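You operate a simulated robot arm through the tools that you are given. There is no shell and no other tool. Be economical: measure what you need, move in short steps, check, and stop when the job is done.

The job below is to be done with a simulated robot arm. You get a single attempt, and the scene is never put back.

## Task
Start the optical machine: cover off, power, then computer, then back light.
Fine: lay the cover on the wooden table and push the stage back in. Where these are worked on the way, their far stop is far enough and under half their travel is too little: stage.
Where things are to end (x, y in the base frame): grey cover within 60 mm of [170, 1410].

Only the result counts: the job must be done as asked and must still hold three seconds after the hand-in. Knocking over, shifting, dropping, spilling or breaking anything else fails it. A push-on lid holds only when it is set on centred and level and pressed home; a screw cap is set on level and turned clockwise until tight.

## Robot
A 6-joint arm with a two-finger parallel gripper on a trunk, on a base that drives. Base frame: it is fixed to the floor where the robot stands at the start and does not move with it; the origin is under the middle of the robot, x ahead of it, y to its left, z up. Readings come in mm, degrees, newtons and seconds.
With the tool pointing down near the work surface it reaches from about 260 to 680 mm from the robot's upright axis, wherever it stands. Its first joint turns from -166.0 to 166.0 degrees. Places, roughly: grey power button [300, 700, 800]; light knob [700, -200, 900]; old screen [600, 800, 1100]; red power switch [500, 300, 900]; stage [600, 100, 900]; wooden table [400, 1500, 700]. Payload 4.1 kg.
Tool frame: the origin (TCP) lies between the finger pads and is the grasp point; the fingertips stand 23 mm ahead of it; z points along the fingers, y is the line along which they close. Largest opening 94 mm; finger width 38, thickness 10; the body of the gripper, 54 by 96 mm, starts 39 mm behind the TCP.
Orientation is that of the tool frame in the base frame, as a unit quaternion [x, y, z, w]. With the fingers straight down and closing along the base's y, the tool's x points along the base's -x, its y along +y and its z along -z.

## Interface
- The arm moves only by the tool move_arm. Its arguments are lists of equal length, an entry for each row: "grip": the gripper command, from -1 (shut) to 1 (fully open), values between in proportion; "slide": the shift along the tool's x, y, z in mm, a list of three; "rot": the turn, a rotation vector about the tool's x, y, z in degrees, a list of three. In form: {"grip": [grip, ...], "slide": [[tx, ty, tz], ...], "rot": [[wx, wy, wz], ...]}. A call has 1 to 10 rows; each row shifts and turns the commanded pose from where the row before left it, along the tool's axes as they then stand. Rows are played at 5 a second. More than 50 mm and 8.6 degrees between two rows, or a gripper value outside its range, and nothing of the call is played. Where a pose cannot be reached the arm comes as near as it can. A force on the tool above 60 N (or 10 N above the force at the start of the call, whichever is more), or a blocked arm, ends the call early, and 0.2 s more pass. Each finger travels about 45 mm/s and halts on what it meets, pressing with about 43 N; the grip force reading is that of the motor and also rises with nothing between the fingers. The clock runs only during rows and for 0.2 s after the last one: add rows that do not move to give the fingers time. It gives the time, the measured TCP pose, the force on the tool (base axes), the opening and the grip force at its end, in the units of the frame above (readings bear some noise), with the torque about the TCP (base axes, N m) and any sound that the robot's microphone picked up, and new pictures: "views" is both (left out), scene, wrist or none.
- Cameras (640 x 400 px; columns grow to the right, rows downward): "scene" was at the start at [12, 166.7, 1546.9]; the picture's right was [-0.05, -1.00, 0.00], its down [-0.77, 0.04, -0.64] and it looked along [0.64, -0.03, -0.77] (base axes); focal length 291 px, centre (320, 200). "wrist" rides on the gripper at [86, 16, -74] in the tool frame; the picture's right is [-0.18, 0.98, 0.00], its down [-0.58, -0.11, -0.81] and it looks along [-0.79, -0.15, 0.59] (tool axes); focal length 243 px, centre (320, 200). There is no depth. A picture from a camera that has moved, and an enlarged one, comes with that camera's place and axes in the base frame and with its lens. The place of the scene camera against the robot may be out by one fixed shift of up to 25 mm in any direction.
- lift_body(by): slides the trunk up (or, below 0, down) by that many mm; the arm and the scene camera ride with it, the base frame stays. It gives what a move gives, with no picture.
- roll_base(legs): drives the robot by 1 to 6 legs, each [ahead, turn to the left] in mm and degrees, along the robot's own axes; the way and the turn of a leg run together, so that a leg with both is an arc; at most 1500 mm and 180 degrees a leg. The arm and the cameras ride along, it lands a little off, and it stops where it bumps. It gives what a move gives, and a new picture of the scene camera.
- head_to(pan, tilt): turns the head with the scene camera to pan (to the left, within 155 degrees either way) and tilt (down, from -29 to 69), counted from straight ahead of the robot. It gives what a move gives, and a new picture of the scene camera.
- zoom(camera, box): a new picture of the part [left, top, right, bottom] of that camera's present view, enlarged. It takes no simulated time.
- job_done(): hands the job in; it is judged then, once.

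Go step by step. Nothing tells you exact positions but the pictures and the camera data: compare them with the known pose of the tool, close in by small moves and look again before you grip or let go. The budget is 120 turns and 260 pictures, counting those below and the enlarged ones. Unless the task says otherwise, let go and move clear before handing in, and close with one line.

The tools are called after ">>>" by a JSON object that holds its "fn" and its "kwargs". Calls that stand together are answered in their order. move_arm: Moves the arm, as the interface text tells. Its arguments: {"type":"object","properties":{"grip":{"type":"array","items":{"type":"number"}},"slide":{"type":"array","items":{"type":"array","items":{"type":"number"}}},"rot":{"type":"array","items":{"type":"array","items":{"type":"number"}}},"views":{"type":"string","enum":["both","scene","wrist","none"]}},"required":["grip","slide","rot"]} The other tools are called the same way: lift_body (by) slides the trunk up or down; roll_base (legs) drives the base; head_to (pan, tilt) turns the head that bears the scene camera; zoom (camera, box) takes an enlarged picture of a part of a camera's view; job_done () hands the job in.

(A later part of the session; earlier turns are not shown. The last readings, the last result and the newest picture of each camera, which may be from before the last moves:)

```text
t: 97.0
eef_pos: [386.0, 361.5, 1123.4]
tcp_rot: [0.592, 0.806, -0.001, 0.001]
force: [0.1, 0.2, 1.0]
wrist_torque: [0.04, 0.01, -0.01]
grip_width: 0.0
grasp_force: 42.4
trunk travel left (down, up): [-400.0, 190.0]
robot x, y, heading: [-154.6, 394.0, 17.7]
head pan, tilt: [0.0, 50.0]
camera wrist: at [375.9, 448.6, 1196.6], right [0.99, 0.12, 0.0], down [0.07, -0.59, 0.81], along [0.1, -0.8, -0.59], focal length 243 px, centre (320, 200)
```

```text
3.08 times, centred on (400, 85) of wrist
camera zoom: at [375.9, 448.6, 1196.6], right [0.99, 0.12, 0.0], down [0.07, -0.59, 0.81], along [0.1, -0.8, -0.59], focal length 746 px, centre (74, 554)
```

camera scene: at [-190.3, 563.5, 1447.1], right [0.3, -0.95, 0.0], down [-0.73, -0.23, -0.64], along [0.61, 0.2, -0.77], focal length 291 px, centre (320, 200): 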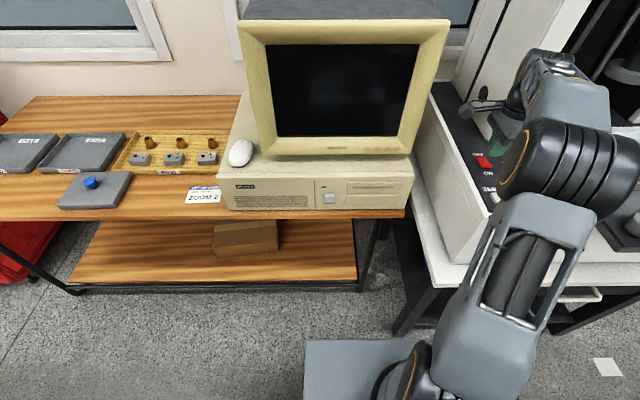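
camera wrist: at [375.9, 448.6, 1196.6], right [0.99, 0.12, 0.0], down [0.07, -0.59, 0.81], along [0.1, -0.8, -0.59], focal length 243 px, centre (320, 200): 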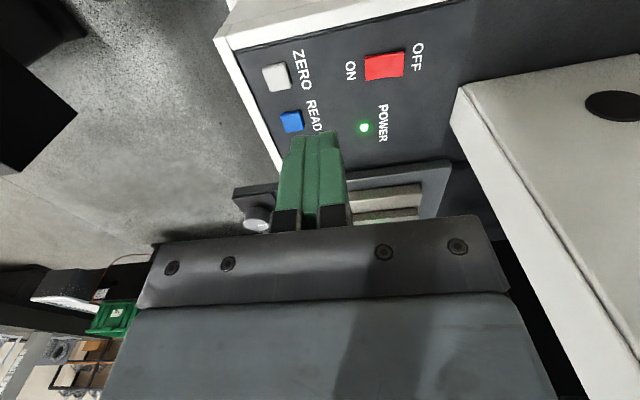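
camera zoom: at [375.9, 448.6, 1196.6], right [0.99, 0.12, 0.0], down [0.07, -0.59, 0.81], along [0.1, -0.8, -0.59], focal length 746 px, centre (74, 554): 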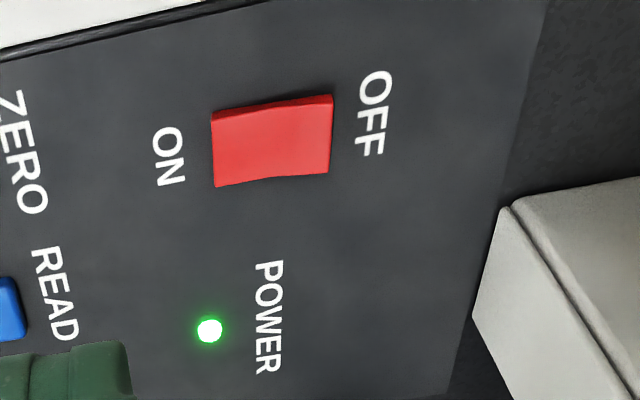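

The power LED is green: power is on. Next is the computer's grey button on its front face near (352, 711, 777); I turn the tool so the wrist camera looks at the computer and move over in front of it.

>>> {"fn": "move_arm", "kwargs": {"grip": [-1, -1, -1, -1, -1, -1, -1, -1, -1, -1], "slide": [[0, -40, 0], [0, -40, 0], [0, 0, 0], [0, 0, 0], [0, 0, 0], [0, 0, 0], [0, 0, 0], [0, 0, 0], [0, 0, 0], [0, 0, 0]], "rot": [[0, 0, 0], [0, 0, -8.5], [0, 0, -8.5], [0, 0, -8.5], [0, 0, -8.5], [0, 0, -8.5], [0, 0, -8.5], [0, 0, -8.5], [0, 0, -8.5], [0, 0, -8.5]], "views": "none"}}

>>> {"fn": "move_arm", "kwargs": {"grip": [-1, -1, -1, -1, -1, -1, -1, -1, -1, -1], "slide": [[0, 0, 0], [0, 0, 0], [0, 45, 0], [0, 45, 0], [0, 45, 0], [0, 45, 0], [0, 45, 0], [0, 45, 0], [0, 45, 0], [0, 29, 0]], "rot": [[0, 0, -8.5], [0, 0, -5], [0, 0, 0], [0, 0, 0], [0, 0, 0], [0, 0, 0], [0, 0, 0], [0, 0, 0], [0, 0, 0], [0, 0, 0]]}}

```text
t: 99.2
eef_pos: [310.0, 338.1, 1125.0]
tcp_rot: [-0.036, 0.999, 0.0, -0.001]
force: [-0.6, 0.0, -0.6]
wrist_torque: [-0.02, -0.02, 0.01]
grip_width: 0.0
grasp_force: 42.1
trunk travel left (down, up): [-400.0, 190.0]
robot x, y, heading: [-149.9, 394.6, 17.6]
head pan, tilt: [0.0, 50.0]
```

```text
t: 101.4
eef_pos: [209.6, 666.3, 1123.6]
tcp_rot: [-0.15, 0.989, -0.002, 0.0]
force: [-0.4, 0.0, -0.2]
wrist_torque: [-0.02, -0.02, 0.03]
grip_width: 0.0
grasp_force: 42.4
trunk travel left (down, up): [-400.0, 190.0]
robot x, y, heading: [-150.3, 396.3, 17.5]
head pan, tilt: [0.0, 50.0]
camera scene: at [-190.4, 563.9, 1447.0], right [0.3, -0.95, 0.0], down [-0.73, -0.23, -0.64], along [0.61, 0.2, -0.77], focal length 291 px, centre (320, 200)
camera wrist: at [121.3, 656.5, 1197.6], right [-0.12, 0.99, 0.0], down [0.59, 0.07, 0.81], along [0.8, 0.09, -0.59], focal length 243 px, centre (320, 200)
```

scene: 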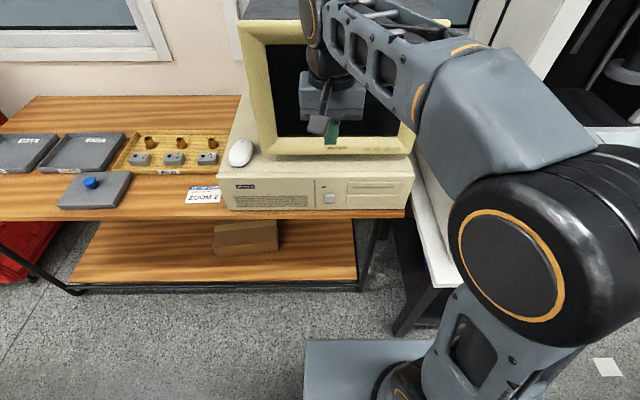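
wrist: 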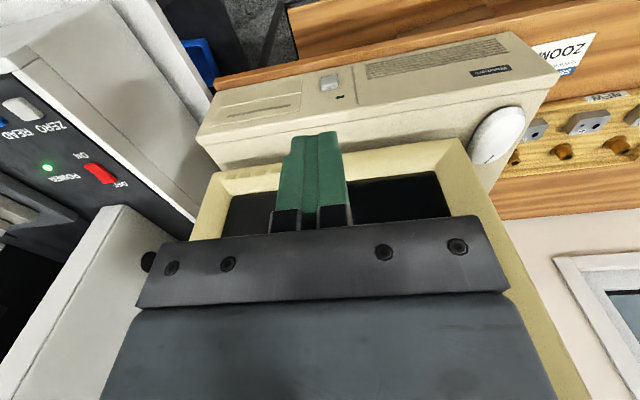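

Button seen; I lower the trunk 200 mm for a second, closer view to triangulate.

>>> {"fn": "lift_body", "kwargs": {"by": -200}}

>>> {"fn": "zoom", "kwargs": {"camera": "wrist", "box": [0, 0, 640, 400]}}

```text
t: 103.5
eef_pos: [208.9, 665.1, 924.3]
tcp_rot: [-0.152, 0.988, -0.002, 0.0]
force: [0.0, -0.6, -0.4]
wrist_torque: [-0.03, -0.02, 0.0]
grip_width: 0.0
grasp_force: 42.6
trunk travel left (down, up): [-200.0, 390.0]
robot x, y, heading: [-148.4, 392.1, 17.9]
head pan, tilt: [0.0, 50.0]
```

```text
1.00 times, centred on (320, 200) of wrist
camera zoom: at [121.6, 655.6, 997.7], right [-0.12, 0.99, 0.0], down [0.59, 0.07, 0.81], along [0.8, 0.09, -0.59], focal length 243 px, centre (320, 200)
```

zoom: 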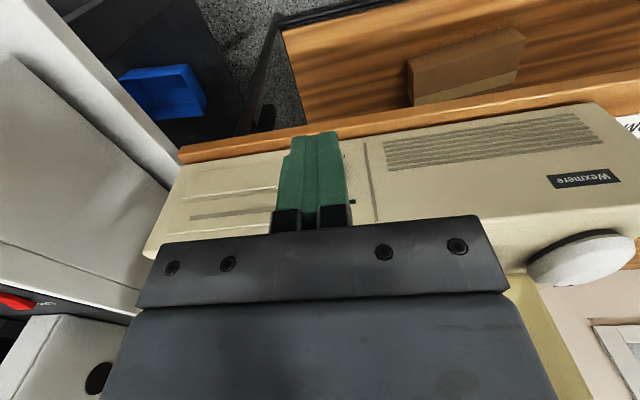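

The fingers hide the button; I shift sideways to see it.

>>> {"fn": "move_arm", "kwargs": {"grip": [-1, -1, -1], "slide": [[0, -45, 0], [0, -25, 0], [0, 0, 0]], "rot": [[0, 0, 0], [0, 0, 0], [0, 0, 0]], "views": "both"}}

>>> {"fn": "zoom", "kwargs": {"camera": "wrist", "box": [280, 100, 480, 230]}}

```text
t: 104.3
eef_pos: [229.7, 598.6, 923.7]
tcp_rot: [-0.151, 0.988, -0.002, -0.002]
force: [0.5, -0.1, -0.2]
wrist_torque: [0.01, 0.01, 0.01]
grip_width: 0.1
grasp_force: 42.2
trunk travel left (down, up): [-200.0, 390.0]
robot x, y, heading: [-152.5, 399.7, 17.6]
head pan, tilt: [0.0, 50.0]
camera scene: at [-190.4, 563.5, 1247.1], right [0.3, -0.95, 0.0], down [-0.73, -0.23, -0.64], along [0.61, 0.2, -0.77], focal length 291 px, centre (320, 200)
camera wrist: at [142.9, 588.9, 996.4], right [-0.12, 0.99, 0.0], down [0.59, 0.07, 0.81], along [0.8, 0.09, -0.59], focal length 243 px, centre (320, 200)
```

scene: 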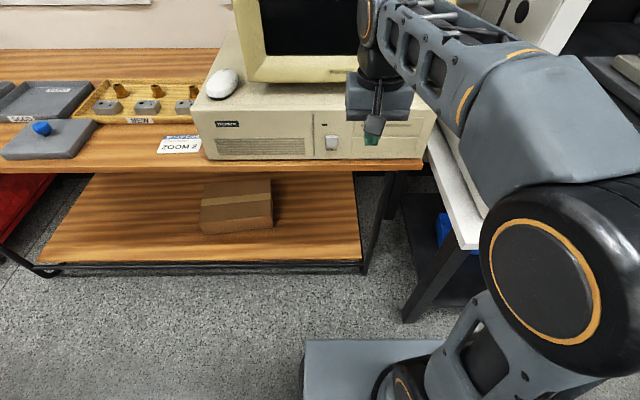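
wrist: 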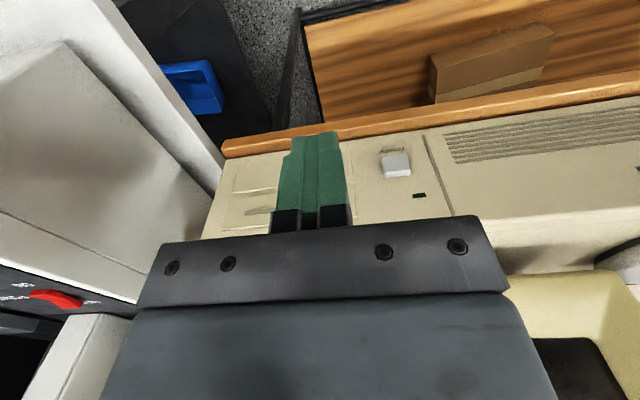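

```text
3.08 times, centred on (380, 165) of wrist
camera zoom: at [142.9, 588.9, 996.4], right [-0.12, 0.99, 0.0], down [0.59, 0.07, 0.81], along [0.8, 0.09, -0.59], focal length 746 px, centre (135, 308)
```

zoom: 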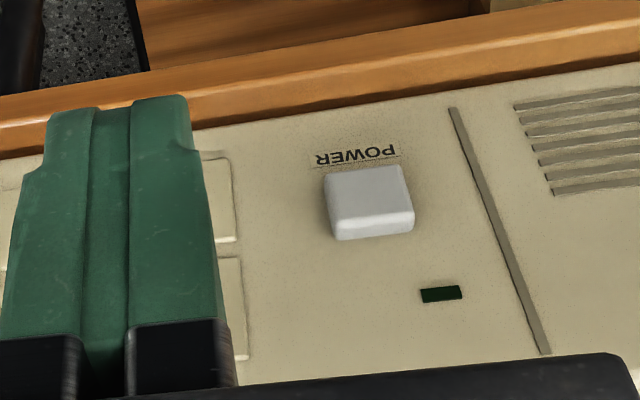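

The button is a ~30 mm square at about (322, 691, 808), protruding ~8 mm. I move in front of it, lower, and tilt the fingers forward by 40°.

>>> {"fn": "move_arm", "kwargs": {"grip": [-1, -1, -1, -1, -1, -1, -1, -1, -1], "slide": [[0, 30, 35], [0, 30, 35], [0, 0, 40], [0, 0, 0], [0, 0, 0], [0, 0, 0], [0, 0, 0], [0, 0, 0], [0, 0, 0]], "rot": [[0, 0, 0], [0, 0, 0], [0, 0, 0], [0, -8, 0], [0, -8, 0], [0, -8, 0], [0, -8, 0], [0, -8, 0], [0, 0, 0]]}}

```text
t: 106.3
eef_pos: [212.2, 655.9, 813.4]
tcp_rot: [-0.143, 0.928, 0.052, 0.339]
force: [-0.2, -0.5, -0.3]
wrist_torque: [0.02, 0.01, 0.01]
grip_width: 0.2
grasp_force: 42.5
trunk travel left (down, up): [-200.0, 390.0]
robot x, y, heading: [-152.1, 389.6, 17.9]
head pan, tilt: [0.0, 50.0]
camera scene: at [-190.4, 563.6, 1247.1], right [0.3, -0.95, 0.0], down [-0.73, -0.23, -0.64], along [0.61, 0.2, -0.77], focal length 291 px, centre (320, 200)
camera wrist: at [98.8, 637.6, 814.0], right [-0.16, 0.98, 0.12], down [-0.04, -0.12, 0.99], along [0.99, 0.15, 0.06], focal length 243 px, centre (320, 200)
```

scene: 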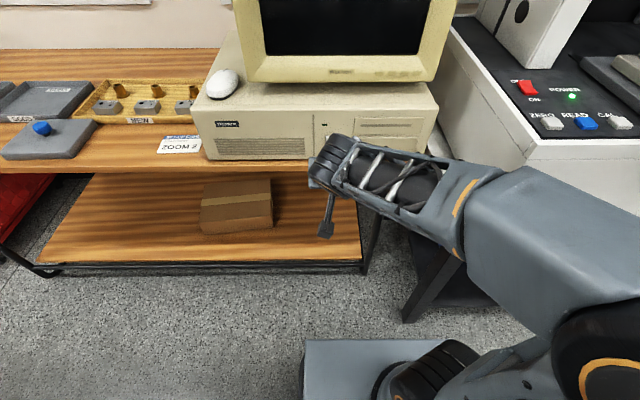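
wrist: 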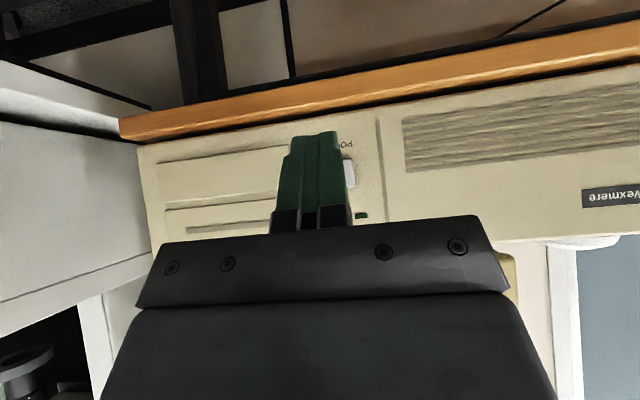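

Alignment looks right. I approach along the table normal, then press in small steps.

>>> {"fn": "move_arm", "kwargs": {"grip": [-1, -1, -1, -1, -1, -1], "slide": [[-26.8, 0, 22.5], [-26.8, 0, 22.5], [-3, 0, 2.6], [-3, 0, 2.6], [-2.3, 0, 1.9], [0, 0, 0]], "rot": [[0, 0, 0], [0, 0, 0], [0, 0, 0], [0, 0, 0], [0, 0, 0], [0, 0, 0]]}}

>>> {"fn": "zoom", "kwargs": {"camera": "wrist", "box": [240, 80, 440, 240]}}

```text
t: 107.7
eef_pos: [290.1, 680.1, 814.1]
tcp_rot: [-0.144, 0.928, 0.051, 0.339]
force: [-1.0, 0.0, -0.5]
wrist_torque: [0.0, 0.0, -0.01]
grip_width: 0.0
grasp_force: 42.0
trunk travel left (down, up): [-200.0, 390.0]
robot x, y, heading: [-151.3, 398.3, 17.6]
head pan, tilt: [0.0, 50.0]
camera scene: at [-190.4, 563.6, 1247.1], right [0.3, -0.95, 0.0], down [-0.73, -0.23, -0.64], along [0.61, 0.2, -0.77], focal length 291 px, centre (320, 200)
camera wrist: at [175.8, 661.7, 814.6], right [-0.16, 0.98, 0.12], down [-0.04, -0.12, 0.99], along [0.99, 0.15, 0.06], focal length 243 px, centre (320, 200)
```

scene: 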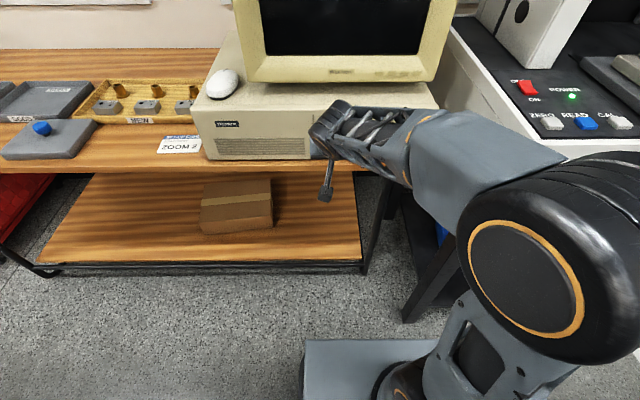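
wrist: 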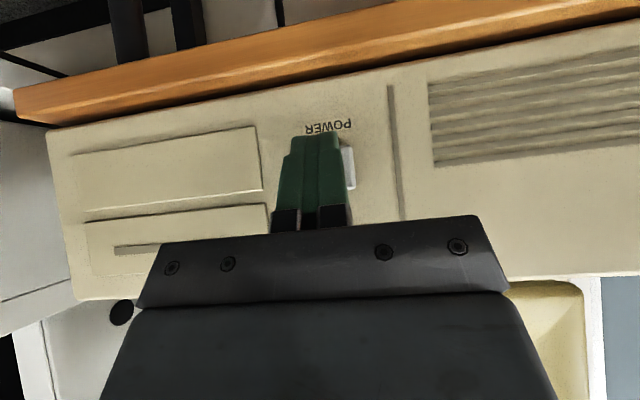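

```text
2.50 times, centred on (340, 160) of wrist
camera zoom: at [175.8, 661.7, 814.6], right [-0.16, 0.98, 0.12], down [-0.04, -0.12, 0.99], along [0.99, 0.15, 0.06], focal length 606 px, centre (270, 300)
```

zoom: 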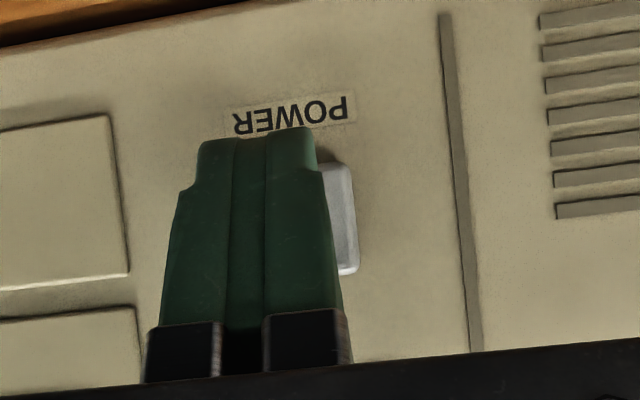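

The tip is slightly off to one side; I shift 6 mm left and press forward in small steps.

>>> {"fn": "move_arm", "kwargs": {"grip": [-1, -1, -1, -1, -1, -1], "slide": [[0, 6, 0], [-2.3, 0, 1.9], [-2.3, 0, 1.9], [-2.3, 0, 1.9], [-2.3, 0, 1.9], [0, 0, 0]], "rot": [[0, 0, 0], [0, 0, 0], [0, 0, 0], [0, 0, 0], [0, 0, 0], [0, 0, 0]], "views": "wrist"}}

```text
t: 109.1
eef_pos: [297.9, 689.3, 812.9]
tcp_rot: [-0.143, 0.929, 0.051, 0.338]
force: [-9.3, -4.6, -1.2]
wrist_torque: [-0.07, 0.09, -0.03]
grip_width: 0.3
grasp_force: 42.6
trunk travel left (down, up): [-200.0, 390.0]
robot x, y, heading: [-151.1, 396.0, 17.7]
head pan, tilt: [0.0, 50.0]
heard: click
camera wrist: at [184.6, 671.1, 814.2], right [-0.16, 0.98, 0.12], down [-0.04, -0.12, 0.99], along [0.99, 0.15, 0.06], focal length 243 px, centre (320, 200)
```

wrist: 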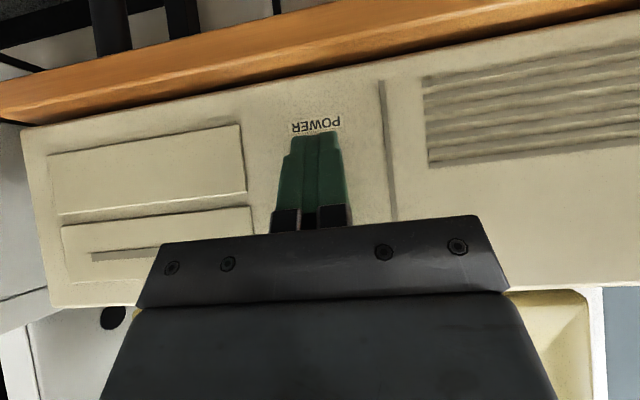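

A click was heard. I back away without pressing again and look at the screen and LED.

>>> {"fn": "move_arm", "kwargs": {"grip": [-1, -1, -1, -1, -1], "slide": [[27, 0, -22.5], [27, 0, -22.5], [27, 0, -22.5], [0, 0, 0], [0, 0, 0]], "rot": [[0, 0, 0], [0, 0, 0], [0, 0, 0], [0, 0, 0], [0, 0, 0]]}}

>>> {"fn": "head_to", "kwargs": {"pan": 0, "tilt": 25}}

```text
t: 110.3
eef_pos: [196.3, 657.1, 813.5]
tcp_rot: [-0.144, 0.929, 0.051, 0.338]
force: [0.6, -0.5, -0.1]
wrist_torque: [0.01, 0.02, 0.02]
grip_width: 0.1
grasp_force: 42.5
trunk travel left (down, up): [-200.0, 390.0]
robot x, y, heading: [-152.9, 396.7, 17.6]
head pan, tilt: [0.0, 50.0]
camera scene: at [-190.4, 563.6, 1247.1], right [0.3, -0.95, 0.0], down [-0.73, -0.23, -0.64], along [0.61, 0.2, -0.77], focal length 291 px, centre (320, 200)
camera wrist: at [83.1, 637.9, 814.6], right [-0.16, 0.98, 0.12], down [-0.04, -0.12, 0.99], along [0.99, 0.15, 0.06], focal length 243 px, centre (320, 200)
```

scene: 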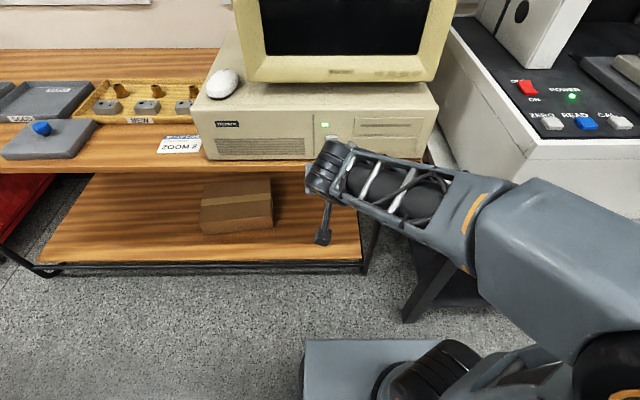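
wrist: 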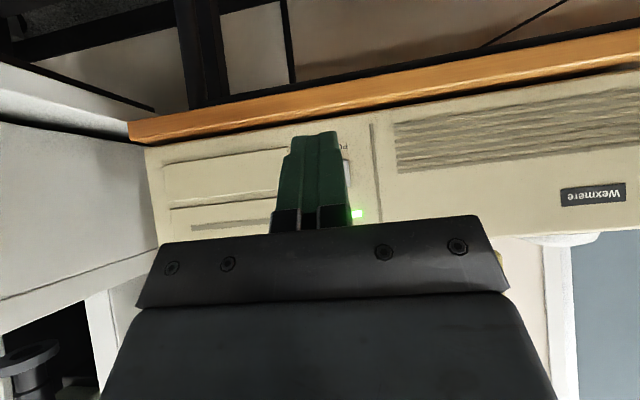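

```text
t: 111.2
eef_pos: [197.4, 655.8, 813.6]
tcp_rot: [-0.142, 0.929, 0.05, 0.338]
force: [0.8, 0.4, 0.0]
wrist_torque: [-0.03, 0.01, -0.01]
grip_width: 0.0
grasp_force: 42.4
trunk travel left (down, up): [-200.0, 390.0]
robot x, y, heading: [-147.7, 395.9, 17.5]
head pan, tilt: [0.0, 25.0]
camera scene: at [-176.1, 568.2, 1284.5], right [0.3, -0.95, 0.0], down [-0.4, -0.13, -0.91], along [0.86, 0.28, -0.42], focal length 291 px, centre (320, 200)
```

scene: 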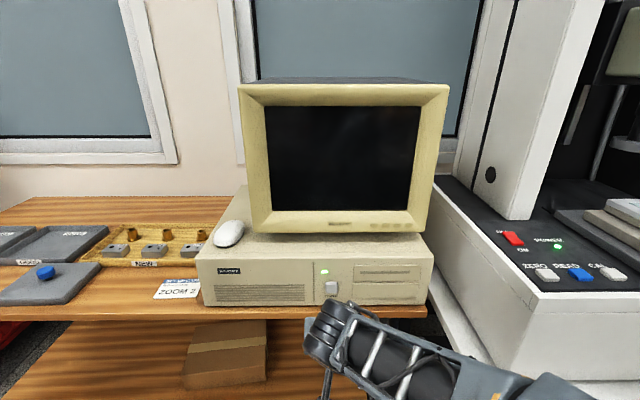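

The computer's LED is on. I raise the trunk, level the tool and drive to the right part of the machine for the stage and the light knob.

>>> {"fn": "lift_body", "kwargs": {"by": 200}}

>>> {"fn": "move_arm", "kwargs": {"grip": [-1, -1, -1, -1, -1, -1, -1, -1, -1, -1], "slide": [[0, 0, 0], [0, 0, 0], [0, 0, 0], [0, 0, 0], [0, 0, 0], [15, -40, -20], [15, -40, -20], [15, -40, -20], [15, -20, -35], [0, 0, -35]], "rot": [[0, 8, 0], [0, 8, 0], [0, 8, 0], [0, 8, 0], [0, 8, 0], [0, 0, 0], [0, 0, 0], [0, 0, 0], [0, 0, 0], [0, 0, 0]], "views": "none"}}

>>> {"fn": "roll_base", "kwargs": {"legs": [[-60, 0], [0, -90]]}}

>>> {"fn": "head_to", "kwargs": {"pan": 0, "tilt": 45}}

```text
t: 113.4
eef_pos: [196.9, 657.8, 1013.9]
tcp_rot: [-0.143, 0.929, 0.05, 0.338]
force: [-0.8, 1.1, 0.4]
wrist_torque: [0.0, -0.02, -0.01]
grip_width: 0.2
grasp_force: 42.4
trunk travel left (down, up): [-400.0, 190.0]
robot x, y, heading: [-150.2, 392.7, 17.7]
head pan, tilt: [0.0, 25.0]
```

```text
t: 115.6
eef_pos: [179.5, 504.6, 1146.5]
tcp_rot: [-0.153, 0.988, -0.001, 0.0]
force: [-0.3, 0.3, 0.6]
wrist_torque: [0.05, 0.01, 0.03]
grip_width: 0.0
grasp_force: 42.8
trunk travel left (down, up): [-400.0, 190.0]
robot x, y, heading: [-153.6, 394.7, 17.6]
head pan, tilt: [0.0, 25.0]
```

```text
t: 120.4
eef_pos: [-102.3, 45.5, 1145.9]
tcp_rot: [0.596, 0.803, -0.001, -0.001]
force: [0.1, 0.4, -0.1]
wrist_torque: [0.01, 0.01, 0.04]
grip_width: 0.2
grasp_force: 42.4
trunk travel left (down, up): [-400.0, 190.0]
robot x, y, heading: [-204.7, 377.2, -72.9]
head pan, tilt: [0.0, 25.0]
camera scene: at [-44.7, 399.7, 1484.6], right [-0.96, -0.29, 0.0], down [-0.12, 0.4, -0.91], along [0.27, -0.87, -0.42], focal length 291 px, centre (320, 200)
```

scene: 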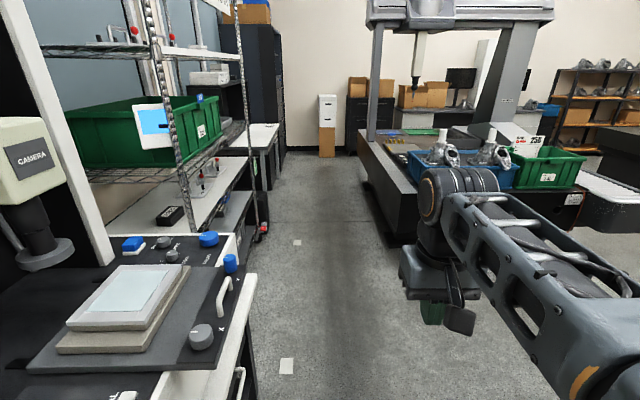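

```text
t: 121.2
eef_pos: [-102.0, 45.8, 1145.8]
tcp_rot: [0.597, 0.803, -0.002, 0.0]
force: [0.0, 0.3, 0.3]
wrist_torque: [-0.01, 0.02, -0.01]
grip_width: 0.0
grasp_force: 42.5
trunk travel left (down, up): [-400.0, 190.0]
robot x, y, heading: [-208.4, 374.9, -72.9]
head pan, tilt: [0.0, 45.0]
camera scene: at [-47.8, 410.0, 1454.0], right [-0.96, -0.29, 0.0], down [-0.21, 0.68, -0.71], along [0.21, -0.68, -0.71], focal length 291 px, centre (320, 200)
```

scene: 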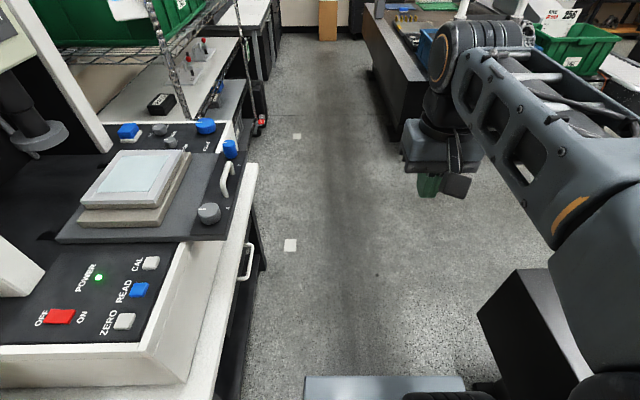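

The way is clear; I drive on and turn to face the machine.

>>> {"fn": "roll_base", "kwargs": {"legs": [[715, 0], [0, 90], [75, 0]]}}

>>> {"fn": "head_to", "kwargs": {"pan": 0, "tilt": 50}}

```text
t: 129.7
eef_pos: [410.8, -195.4, 1145.1]
tcp_rot: [-0.137, 0.991, -0.002, 0.0]
force: [0.4, 0.5, 0.2]
wrist_torque: [0.02, -0.01, 0.01]
grip_width: 0.0
grasp_force: 42.9
trunk travel left (down, up): [-400.0, 190.0]
robot x, y, heading: [75.2, -293.0, 16.0]
head pan, tilt: [0.0, 45.0]
camera scene: at [45.0, -126.1, 1454.0], right [0.28, -0.96, 0.0], down [-0.68, -0.2, -0.71], along [0.68, 0.2, -0.71], focal length 291 px, centre (320, 200)
```

scene: 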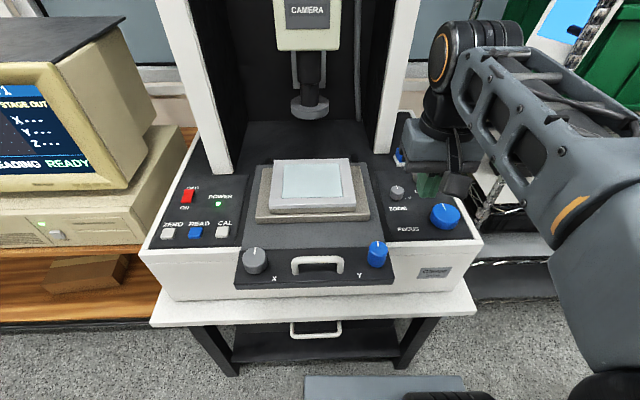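

```text
t: 130.3
eef_pos: [408.7, -195.3, 1145.5]
tcp_rot: [-0.138, 0.99, -0.002, 0.001]
force: [0.5, 0.0, 0.6]
wrist_torque: [-0.03, 0.02, -0.01]
grip_width: 0.1
grasp_force: 42.6
trunk travel left (down, up): [-400.0, 190.0]
robot x, y, heading: [73.9, -295.5, 16.3]
head pan, tilt: [0.0, 50.0]
camera scene: at [40.7, -127.4, 1447.1], right [0.28, -0.96, 0.0], down [-0.74, -0.21, -0.64], along [0.62, 0.18, -0.77], focal length 291 px, centre (320, 200)
```

scene: 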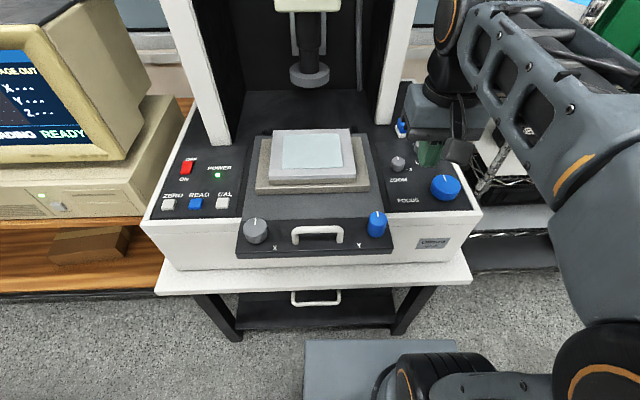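

The screen now shows "STAGE OUT", and "READY". I bring the closed fingers in front of the stage handle to push it in.

>>> {"fn": "move_arm", "kwargs": {"grip": [-1, -1, -1, -1, -1, -1, -1, -1], "slide": [[20, 0, 0], [20, 40, 0], [20, 40, 0], [16, 40, 0], [0, 47, 0], [0, 0, 45], [0, 0, 45], [0, 0, 0]], "rot": [[0, 0, -2.2], [0, 0, 0], [0, 0, 0], [0, 0, 0], [0, 0, 0], [0, 0, 0], [0, 0, 0], [0, 0, 0]]}}

```text
t: 132.1
eef_pos: [287.4, -58.8, 1053.7]
tcp_rot: [-0.156, 0.988, -0.001, 0.0]
force: [-0.7, 0.6, 0.5]
wrist_torque: [-0.05, 0.03, -0.02]
grip_width: 0.3
grasp_force: 42.4
trunk travel left (down, up): [-400.0, 190.0]
robot x, y, heading: [77.5, -298.4, 16.0]
head pan, tilt: [0.0, 50.0]
camera scene: at [40.7, -127.2, 1447.0], right [0.28, -0.96, 0.0], down [-0.74, -0.21, -0.64], along [0.62, 0.18, -0.77], focal length 291 px, centre (320, 200)
camera wrist: at [200.2, -70.7, 1127.1], right [-0.13, 0.99, 0.0], down [0.59, 0.08, 0.81], along [0.8, 0.1, -0.59], focal length 243 px, centre (320, 200)
```

scene: 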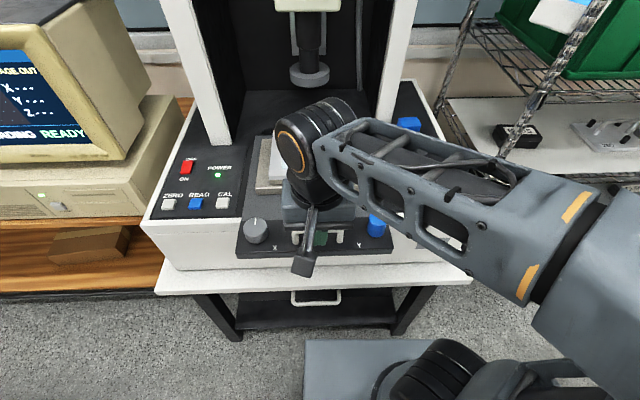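
wrist: 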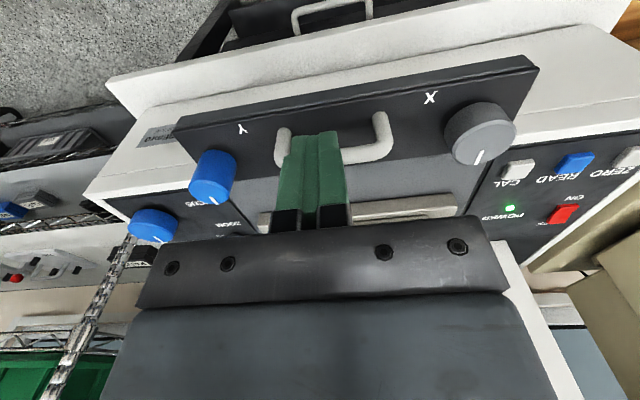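

The handle is straight ahead of the fingers. I lower them to bar height and begin pushing.

>>> {"fn": "move_arm", "kwargs": {"grip": [-1, -1, -1, -1, -1, -1, -1, -1], "slide": [[0, 0, 40], [0, 0, 35], [-10, 0, 0], [-10, 0, 0], [-10, 0, 0], [-10, 0, 0], [-10, 0, 0], [0, 0, 0]], "rot": [[0, 0, 0], [0, 0, 0], [0, 0, 0], [0, 0, 0], [0, 0, 0], [0, 0, 0], [0, 0, 0], [0, 0, 0]]}}

```text
t: 133.9
eef_pos: [333.6, -43.6, 980.1]
tcp_rot: [-0.157, 0.988, -0.002, 0.0]
force: [0.4, 0.5, 0.0]
wrist_torque: [0.02, 0.01, 0.02]
grip_width: 0.2
grasp_force: 43.1
trunk travel left (down, up): [-400.0, 190.0]
robot x, y, heading: [71.8, -297.6, 15.9]
head pan, tilt: [0.0, 50.0]
camera scene: at [40.8, -127.3, 1447.1], right [0.28, -0.96, 0.0], down [-0.74, -0.21, -0.64], along [0.62, 0.18, -0.77], focal length 291 px, centre (320, 200)
camera wrist: at [247.1, -55.0, 1054.0], right [-0.13, 0.99, 0.0], down [0.59, 0.08, 0.81], along [0.8, 0.1, -0.59], focal length 243 px, centre (320, 200)
```

scene: 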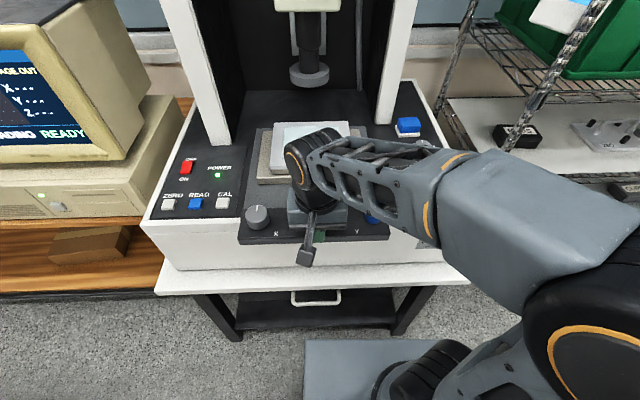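
wrist: 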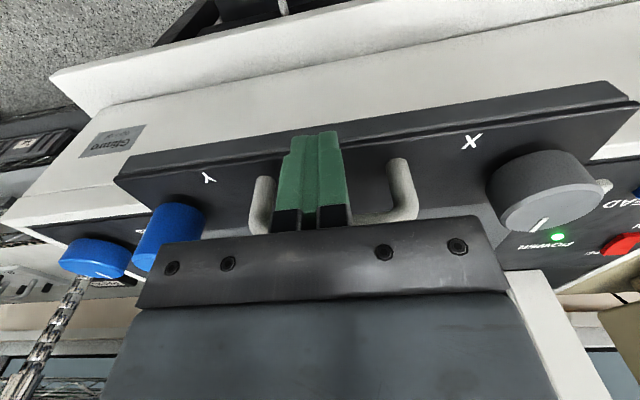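

The stage is moving easily. I keep pushing.

>>> {"fn": "move_arm", "kwargs": {"grip": [-1, -1, -1, -1, -1, -1, -1, -1, -1], "slide": [[-12, 0, 0], [-12, 0, 0], [-12, 0, 0], [-12, 0, 0], [-12, 0, 0], [-12, 0, 0], [-12, 0, 0], [-12, 0, 0], [0, 0, 0]], "rot": [[0, 0, 0], [0, 0, 0], [0, 0, 0], [0, 0, 0], [0, 0, 0], [0, 0, 0], [0, 0, 0], [0, 0, 0], [0, 0, 0]]}}

```text
t: 135.9
eef_pos: [424.8, -14.3, 979.2]
tcp_rot: [-0.155, 0.988, -0.001, 0.0]
force: [0.9, 0.0, -0.3]
wrist_torque: [0.01, 0.02, 0.01]
grip_width: 0.0
grasp_force: 42.3
trunk travel left (down, up): [-400.0, 190.0]
robot x, y, heading: [74.1, -297.6, 16.1]
head pan, tilt: [0.0, 50.0]
camera scene: at [40.8, -127.2, 1447.0], right [0.28, -0.96, 0.0], down [-0.74, -0.21, -0.64], along [0.62, 0.18, -0.77], focal length 291 px, centre (320, 200)
camera wrist: at [337.3, -25.3, 1052.9], right [-0.13, 0.99, 0.0], down [0.59, 0.08, 0.81], along [0.8, 0.1, -0.59], focal length 243 px, centre (320, 200)
```

scene: 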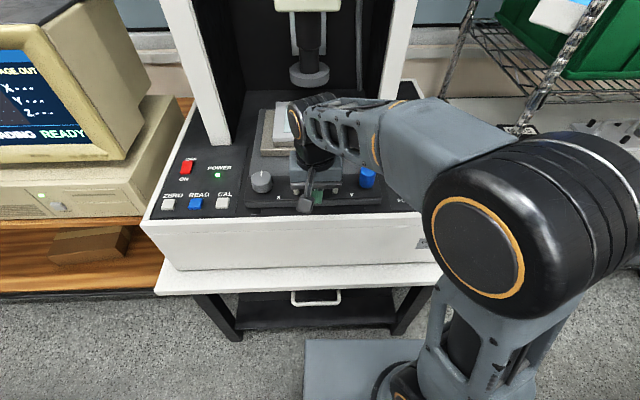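
wrist: 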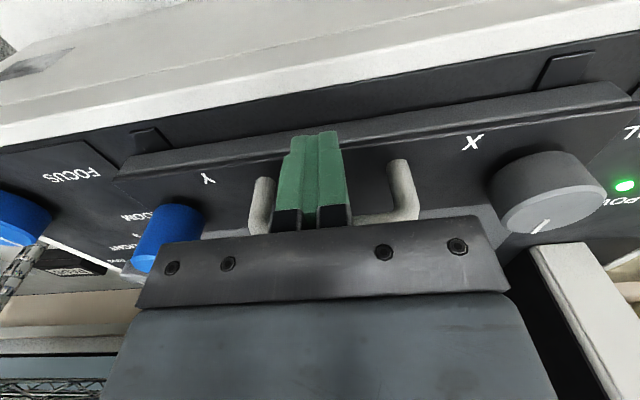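

About 25 mm remain to the original position. I continue in small steps till the stop.

>>> {"fn": "move_arm", "kwargs": {"grip": [-1, -1, -1, -1, -1, -1, -1, -1, -1, -1], "slide": [[-5, 0, 0], [-5, 0, 0], [-4, 0, 0], [-4, 0, 0], [-3, 0, 0], [-3, 0, 0], [-3, 0, 0], [-3, 0, 0], [-3, 0, 0], [0, 0, 0]], "rot": [[0, 0, 0], [0, 0, 0], [0, 0, 0], [0, 0, 0], [0, 0, 0], [0, 0, 0], [0, 0, 0], [0, 0, 0], [0, 0, 0], [0, 0, 0]]}}

```text
t: 138.1
eef_pos: [448.7, -6.7, 981.4]
tcp_rot: [-0.156, 0.988, -0.004, -0.004]
force: [-44.2, -22.1, -4.8]
wrist_torque: [0.2, -0.31, -0.03]
grip_width: 0.0
grasp_force: 42.1
trunk travel left (down, up): [-400.0, 190.0]
robot x, y, heading: [79.7, -295.6, 16.1]
head pan, tilt: [0.0, 50.0]
camera scene: at [34.6, -130.1, 1447.2], right [0.28, -0.96, 0.0], down [-0.73, -0.21, -0.65], along [0.62, 0.18, -0.76], focal length 291 px, centre (320, 200)
camera wrist: at [361.9, -17.6, 1054.5], right [-0.13, 0.99, -0.01], down [0.59, 0.08, 0.8], along [0.8, 0.1, -0.6], focal length 243 px, centre (320, 200)
```

scene: 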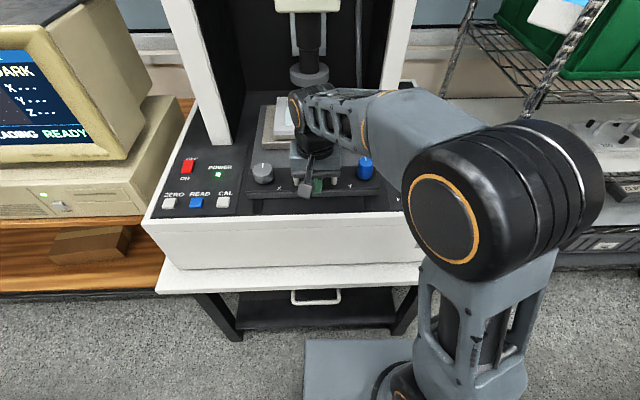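
wrist: 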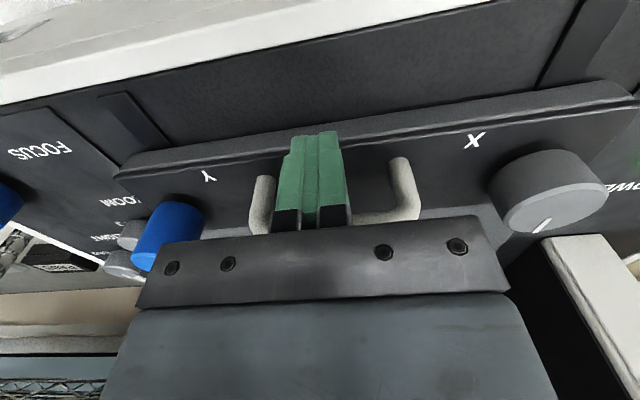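

The stage is home (50 N at the stop) and the screen now reads "DARK". I back off, rise and go to look at the light knob.

>>> {"fn": "move_arm", "kwargs": {"grip": [-1, -1, -1, -1, -1, -1, -1, -1, -1, -1], "slide": [[20, 0, 0], [0, 0, -45], [0, 0, -45], [0, 0, -45], [-10, -46, 0], [-10, -46, 0], [-15, -46, 0], [-15, -46, 0], [-15, -46, 0], [-15, -46, 0]], "rot": [[0, 0, 0], [0, 0, 0], [0, 0, 0], [0, 0, 0], [0, 0, 0], [0, 0, 0], [0, 0, 0], [0, 0, 0], [0, 0, 0], [0, 0, 0]]}}

>>> {"fn": "zoom", "kwargs": {"camera": "scene", "box": [0, 20, 480, 300]}}

```text
t: 140.3
eef_pos: [598.4, -249.7, 1116.6]
tcp_rot: [-0.156, 0.988, -0.001, 0.0]
force: [-0.7, -0.3, 0.0]
wrist_torque: [0.02, -0.01, 0.02]
grip_width: 0.2
grasp_force: 42.2
trunk travel left (down, up): [-400.0, 190.0]
robot x, y, heading: [75.4, -297.0, 16.3]
head pan, tilt: [0.0, 50.0]
camera scene: at [40.9, -127.6, 1447.1], right [0.28, -0.96, 0.0], down [-0.74, -0.21, -0.64], along [0.62, 0.18, -0.77], focal length 291 px, centre (320, 200)
camera wrist: at [510.7, -261.4, 1189.2], right [-0.13, 0.99, 0.0], down [0.59, 0.08, 0.81], along [0.8, 0.1, -0.59], focal length 243 px, centre (320, 200)
```

scene: 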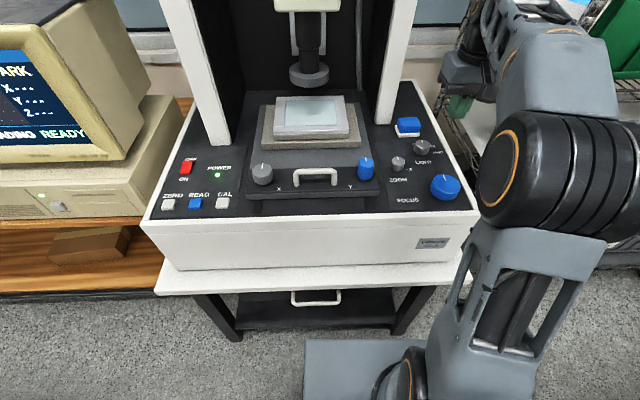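
wrist: 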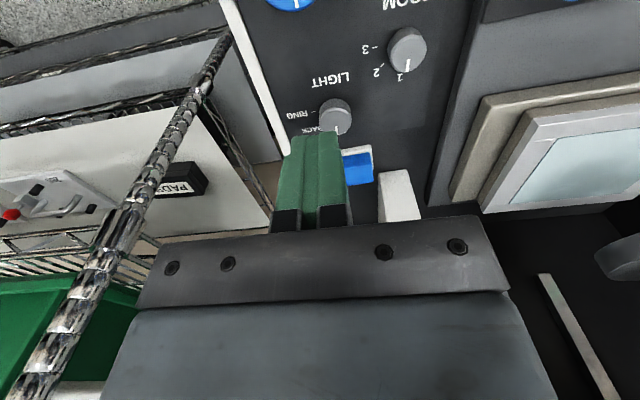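

```text
1.33 times, centred on (240, 160) of scene
camera zoom: at [40.9, -127.6, 1447.1], right [0.28, -0.96, 0.0], down [-0.74, -0.21, -0.64], along [0.62, 0.18, -0.77], focal length 388 px, centre (427, 253)
```

zoom: 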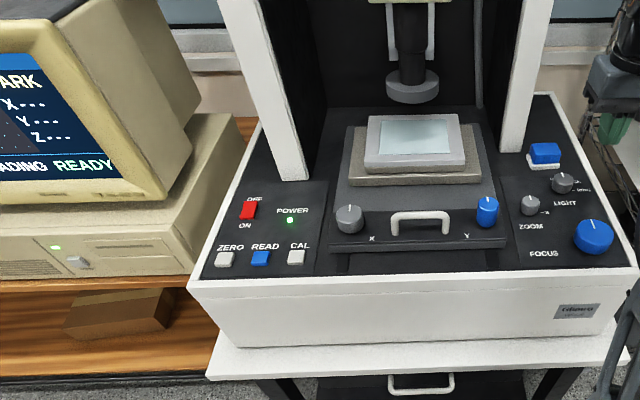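

The light knob has positions (OFF/BACK/RING). I zoom to read them.

>>> {"fn": "zoom", "kwargs": {"camera": "scene", "box": [370, 110, 480, 190]}}

>>> {"fn": "move_arm", "kwargs": {"grip": [-1, -1, -1], "slide": [[30, -30, 0], [20, -35, 0], [0, 0, 0]], "rot": [[0, 0, 0], [0, 0, 0], [0, 0, 0]], "views": "wrist"}}

>>> {"fn": "zoom", "kwargs": {"camera": "wrist", "box": [290, 60, 490, 190]}}

```text
5.00 times, centred on (425, 150) of scene
camera zoom: at [40.9, -127.6, 1447.1], right [0.28, -0.96, 0.0], down [-0.74, -0.21, -0.64], along [0.62, 0.18, -0.77], focal length 1456 px, centre (-205, 450)
```

zoom: 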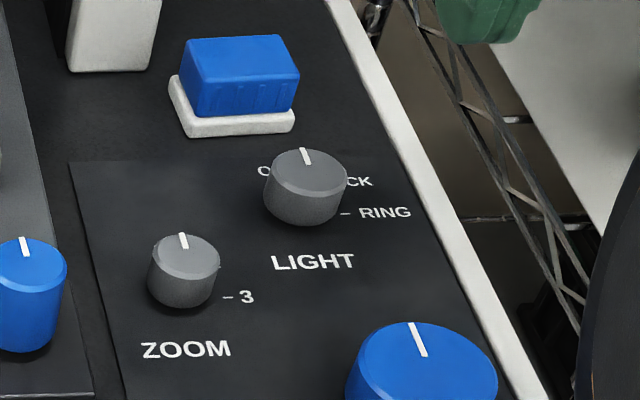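

```text
t: 141.1
eef_pos: [570.5, -328.5, 1117.3]
tcp_rot: [-0.157, 0.988, -0.001, -0.001]
force: [0.3, 0.3, 0.4]
wrist_torque: [0.02, 0.01, -0.03]
grip_width: 0.1
grasp_force: 42.3
trunk travel left (down, up): [-400.0, 190.0]
robot x, y, heading: [74.8, -298.0, 16.1]
head pan, tilt: [0.0, 50.0]
camera wrist: at [483.8, -338.2, 1190.0], right [-0.13, 0.99, 0.0], down [0.59, 0.08, 0.81], along [0.8, 0.1, -0.59], focal length 243 px, centre (320, 200)
```

wrist: 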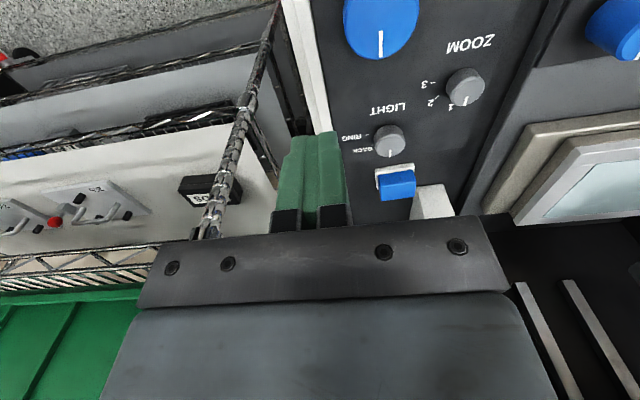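

```text
3.08 times, centred on (390, 125) of wrist
camera zoom: at [483.8, -338.2, 1190.0], right [-0.13, 0.99, 0.0], down [0.59, 0.08, 0.81], along [0.8, 0.1, -0.59], focal length 746 px, centre (105, 431)
```

zoom: 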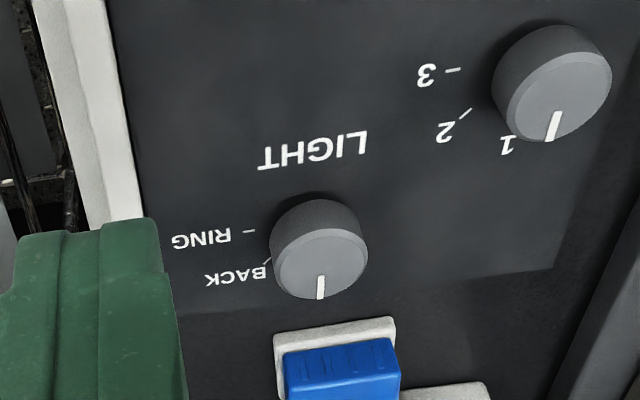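

OFF is now selected; BACK is 45° clockwise from it. The knob is at about (679, −222, 943). I open the gripper and move above it.

>>> {"fn": "move_arm", "kwargs": {"grip": [0.4, 0.4, 0.4, 0.4, 0.4, 0.4, 0.4], "slide": [[-34, 17, 0], [-34, 17, 0], [-34, 17, 0], [-34, 16.5, 0], [0, 0, 45], [0, 0, 45], [0, 0, 0]], "rot": [[0, 0, 0], [0, 0, 0], [0, 0, 0], [0, 0, 0], [0, 0, 0], [0, 0, 0], [0, 0, 0]]}}

>>> {"fn": "zoom", "kwargs": {"camera": "scene", "box": [370, 90, 480, 190]}}

```text
t: 142.7
eef_pos: [679.5, -217.5, 1028.2]
tcp_rot: [-0.157, 0.988, -0.002, 0.0]
force: [-0.6, -0.9, -0.5]
wrist_torque: [-0.01, 0.03, -0.02]
grip_width: 65.6
grasp_force: 0.0
trunk travel left (down, up): [-400.0, 190.0]
robot x, y, heading: [77.0, -291.8, 16.1]
head pan, tilt: [0.0, 50.0]
camera scene: at [40.9, -127.4, 1447.1], right [0.28, -0.96, 0.0], down [-0.74, -0.21, -0.64], along [0.62, 0.18, -0.77], focal length 291 px, centre (320, 200)
camera wrist: at [591.3, -228.8, 1101.1], right [-0.13, 0.99, 0.0], down [0.59, 0.08, 0.81], along [0.8, 0.1, -0.59], focal length 243 px, centre (320, 200)
```

scene: 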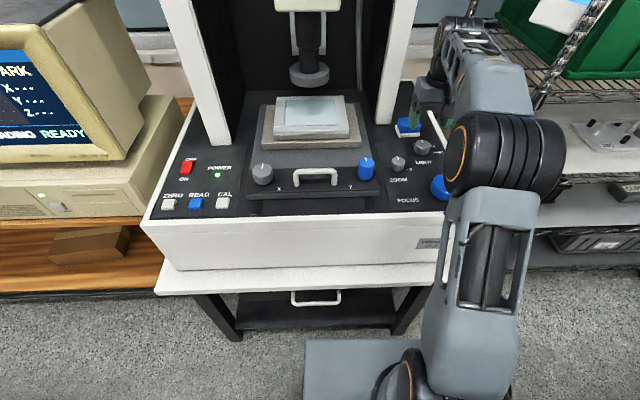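
wrist: 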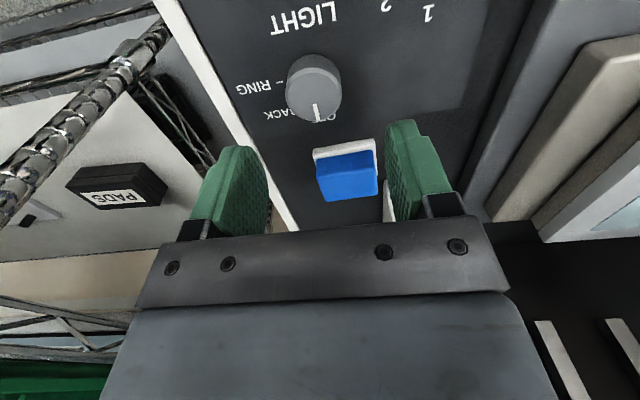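

```text
4.00 times, centred on (425, 140) of scene
camera zoom: at [40.9, -127.4, 1447.1], right [0.28, -0.96, 0.0], down [-0.74, -0.21, -0.64], along [0.62, 0.18, -0.77], focal length 1165 px, centre (-100, 440)
```

zoom: 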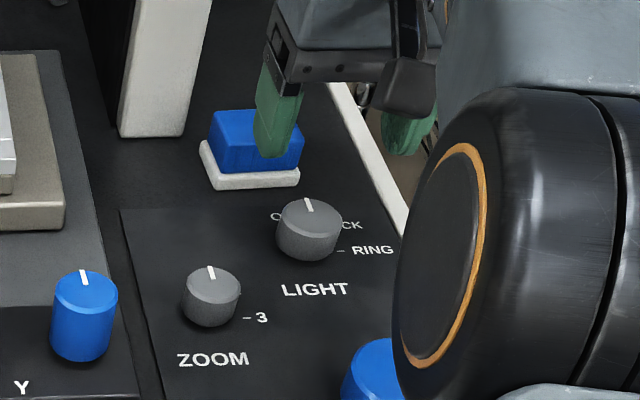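

The knob lies about 5 mm farther and 3 mm to the right. I correct and descend.

>>> {"fn": "move_arm", "kwargs": {"grip": [0.4, 0.4, 0.4, 0.4], "slide": [[-5, -3, 20], [0, 0, 25], [0, 0, 10], [0, 0, 0]], "rot": [[0, 0, 0], [0, 0, 0], [0, 0, 0], [0, 0, 0]], "views": "wrist"}}

>>> {"fn": "zoom", "kwargs": {"camera": "scene", "box": [370, 90, 480, 190]}}

```text
t: 143.7
eef_pos: [683.4, -219.6, 971.2]
tcp_rot: [-0.156, 0.988, -0.002, 0.0]
force: [0.7, -0.2, -1.0]
wrist_torque: [-0.02, -0.03, -0.01]
grip_width: 65.7
grasp_force: 0.1
trunk travel left (down, up): [-400.0, 190.0]
robot x, y, heading: [72.7, -297.0, 16.4]
head pan, tilt: [0.0, 50.0]
camera wrist: at [596.3, -230.4, 1045.2], right [-0.13, 0.99, 0.0], down [0.59, 0.08, 0.81], along [0.8, 0.1, -0.59], focal length 243 px, centre (320, 200)
```

wrist: 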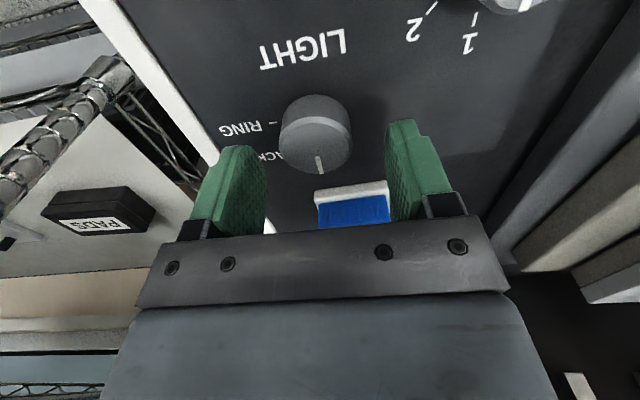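

```text
4.00 times, centred on (425, 140) of scene
camera zoom: at [40.8, -127.4, 1447.1], right [0.28, -0.96, 0.0], down [-0.74, -0.21, -0.64], along [0.62, 0.18, -0.77], focal length 1165 px, centre (-100, 440)
```

zoom: 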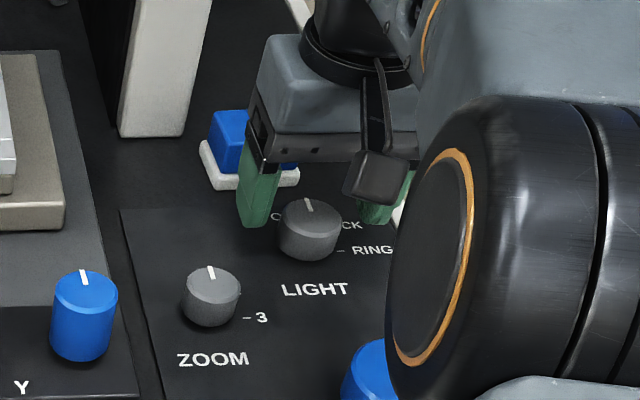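

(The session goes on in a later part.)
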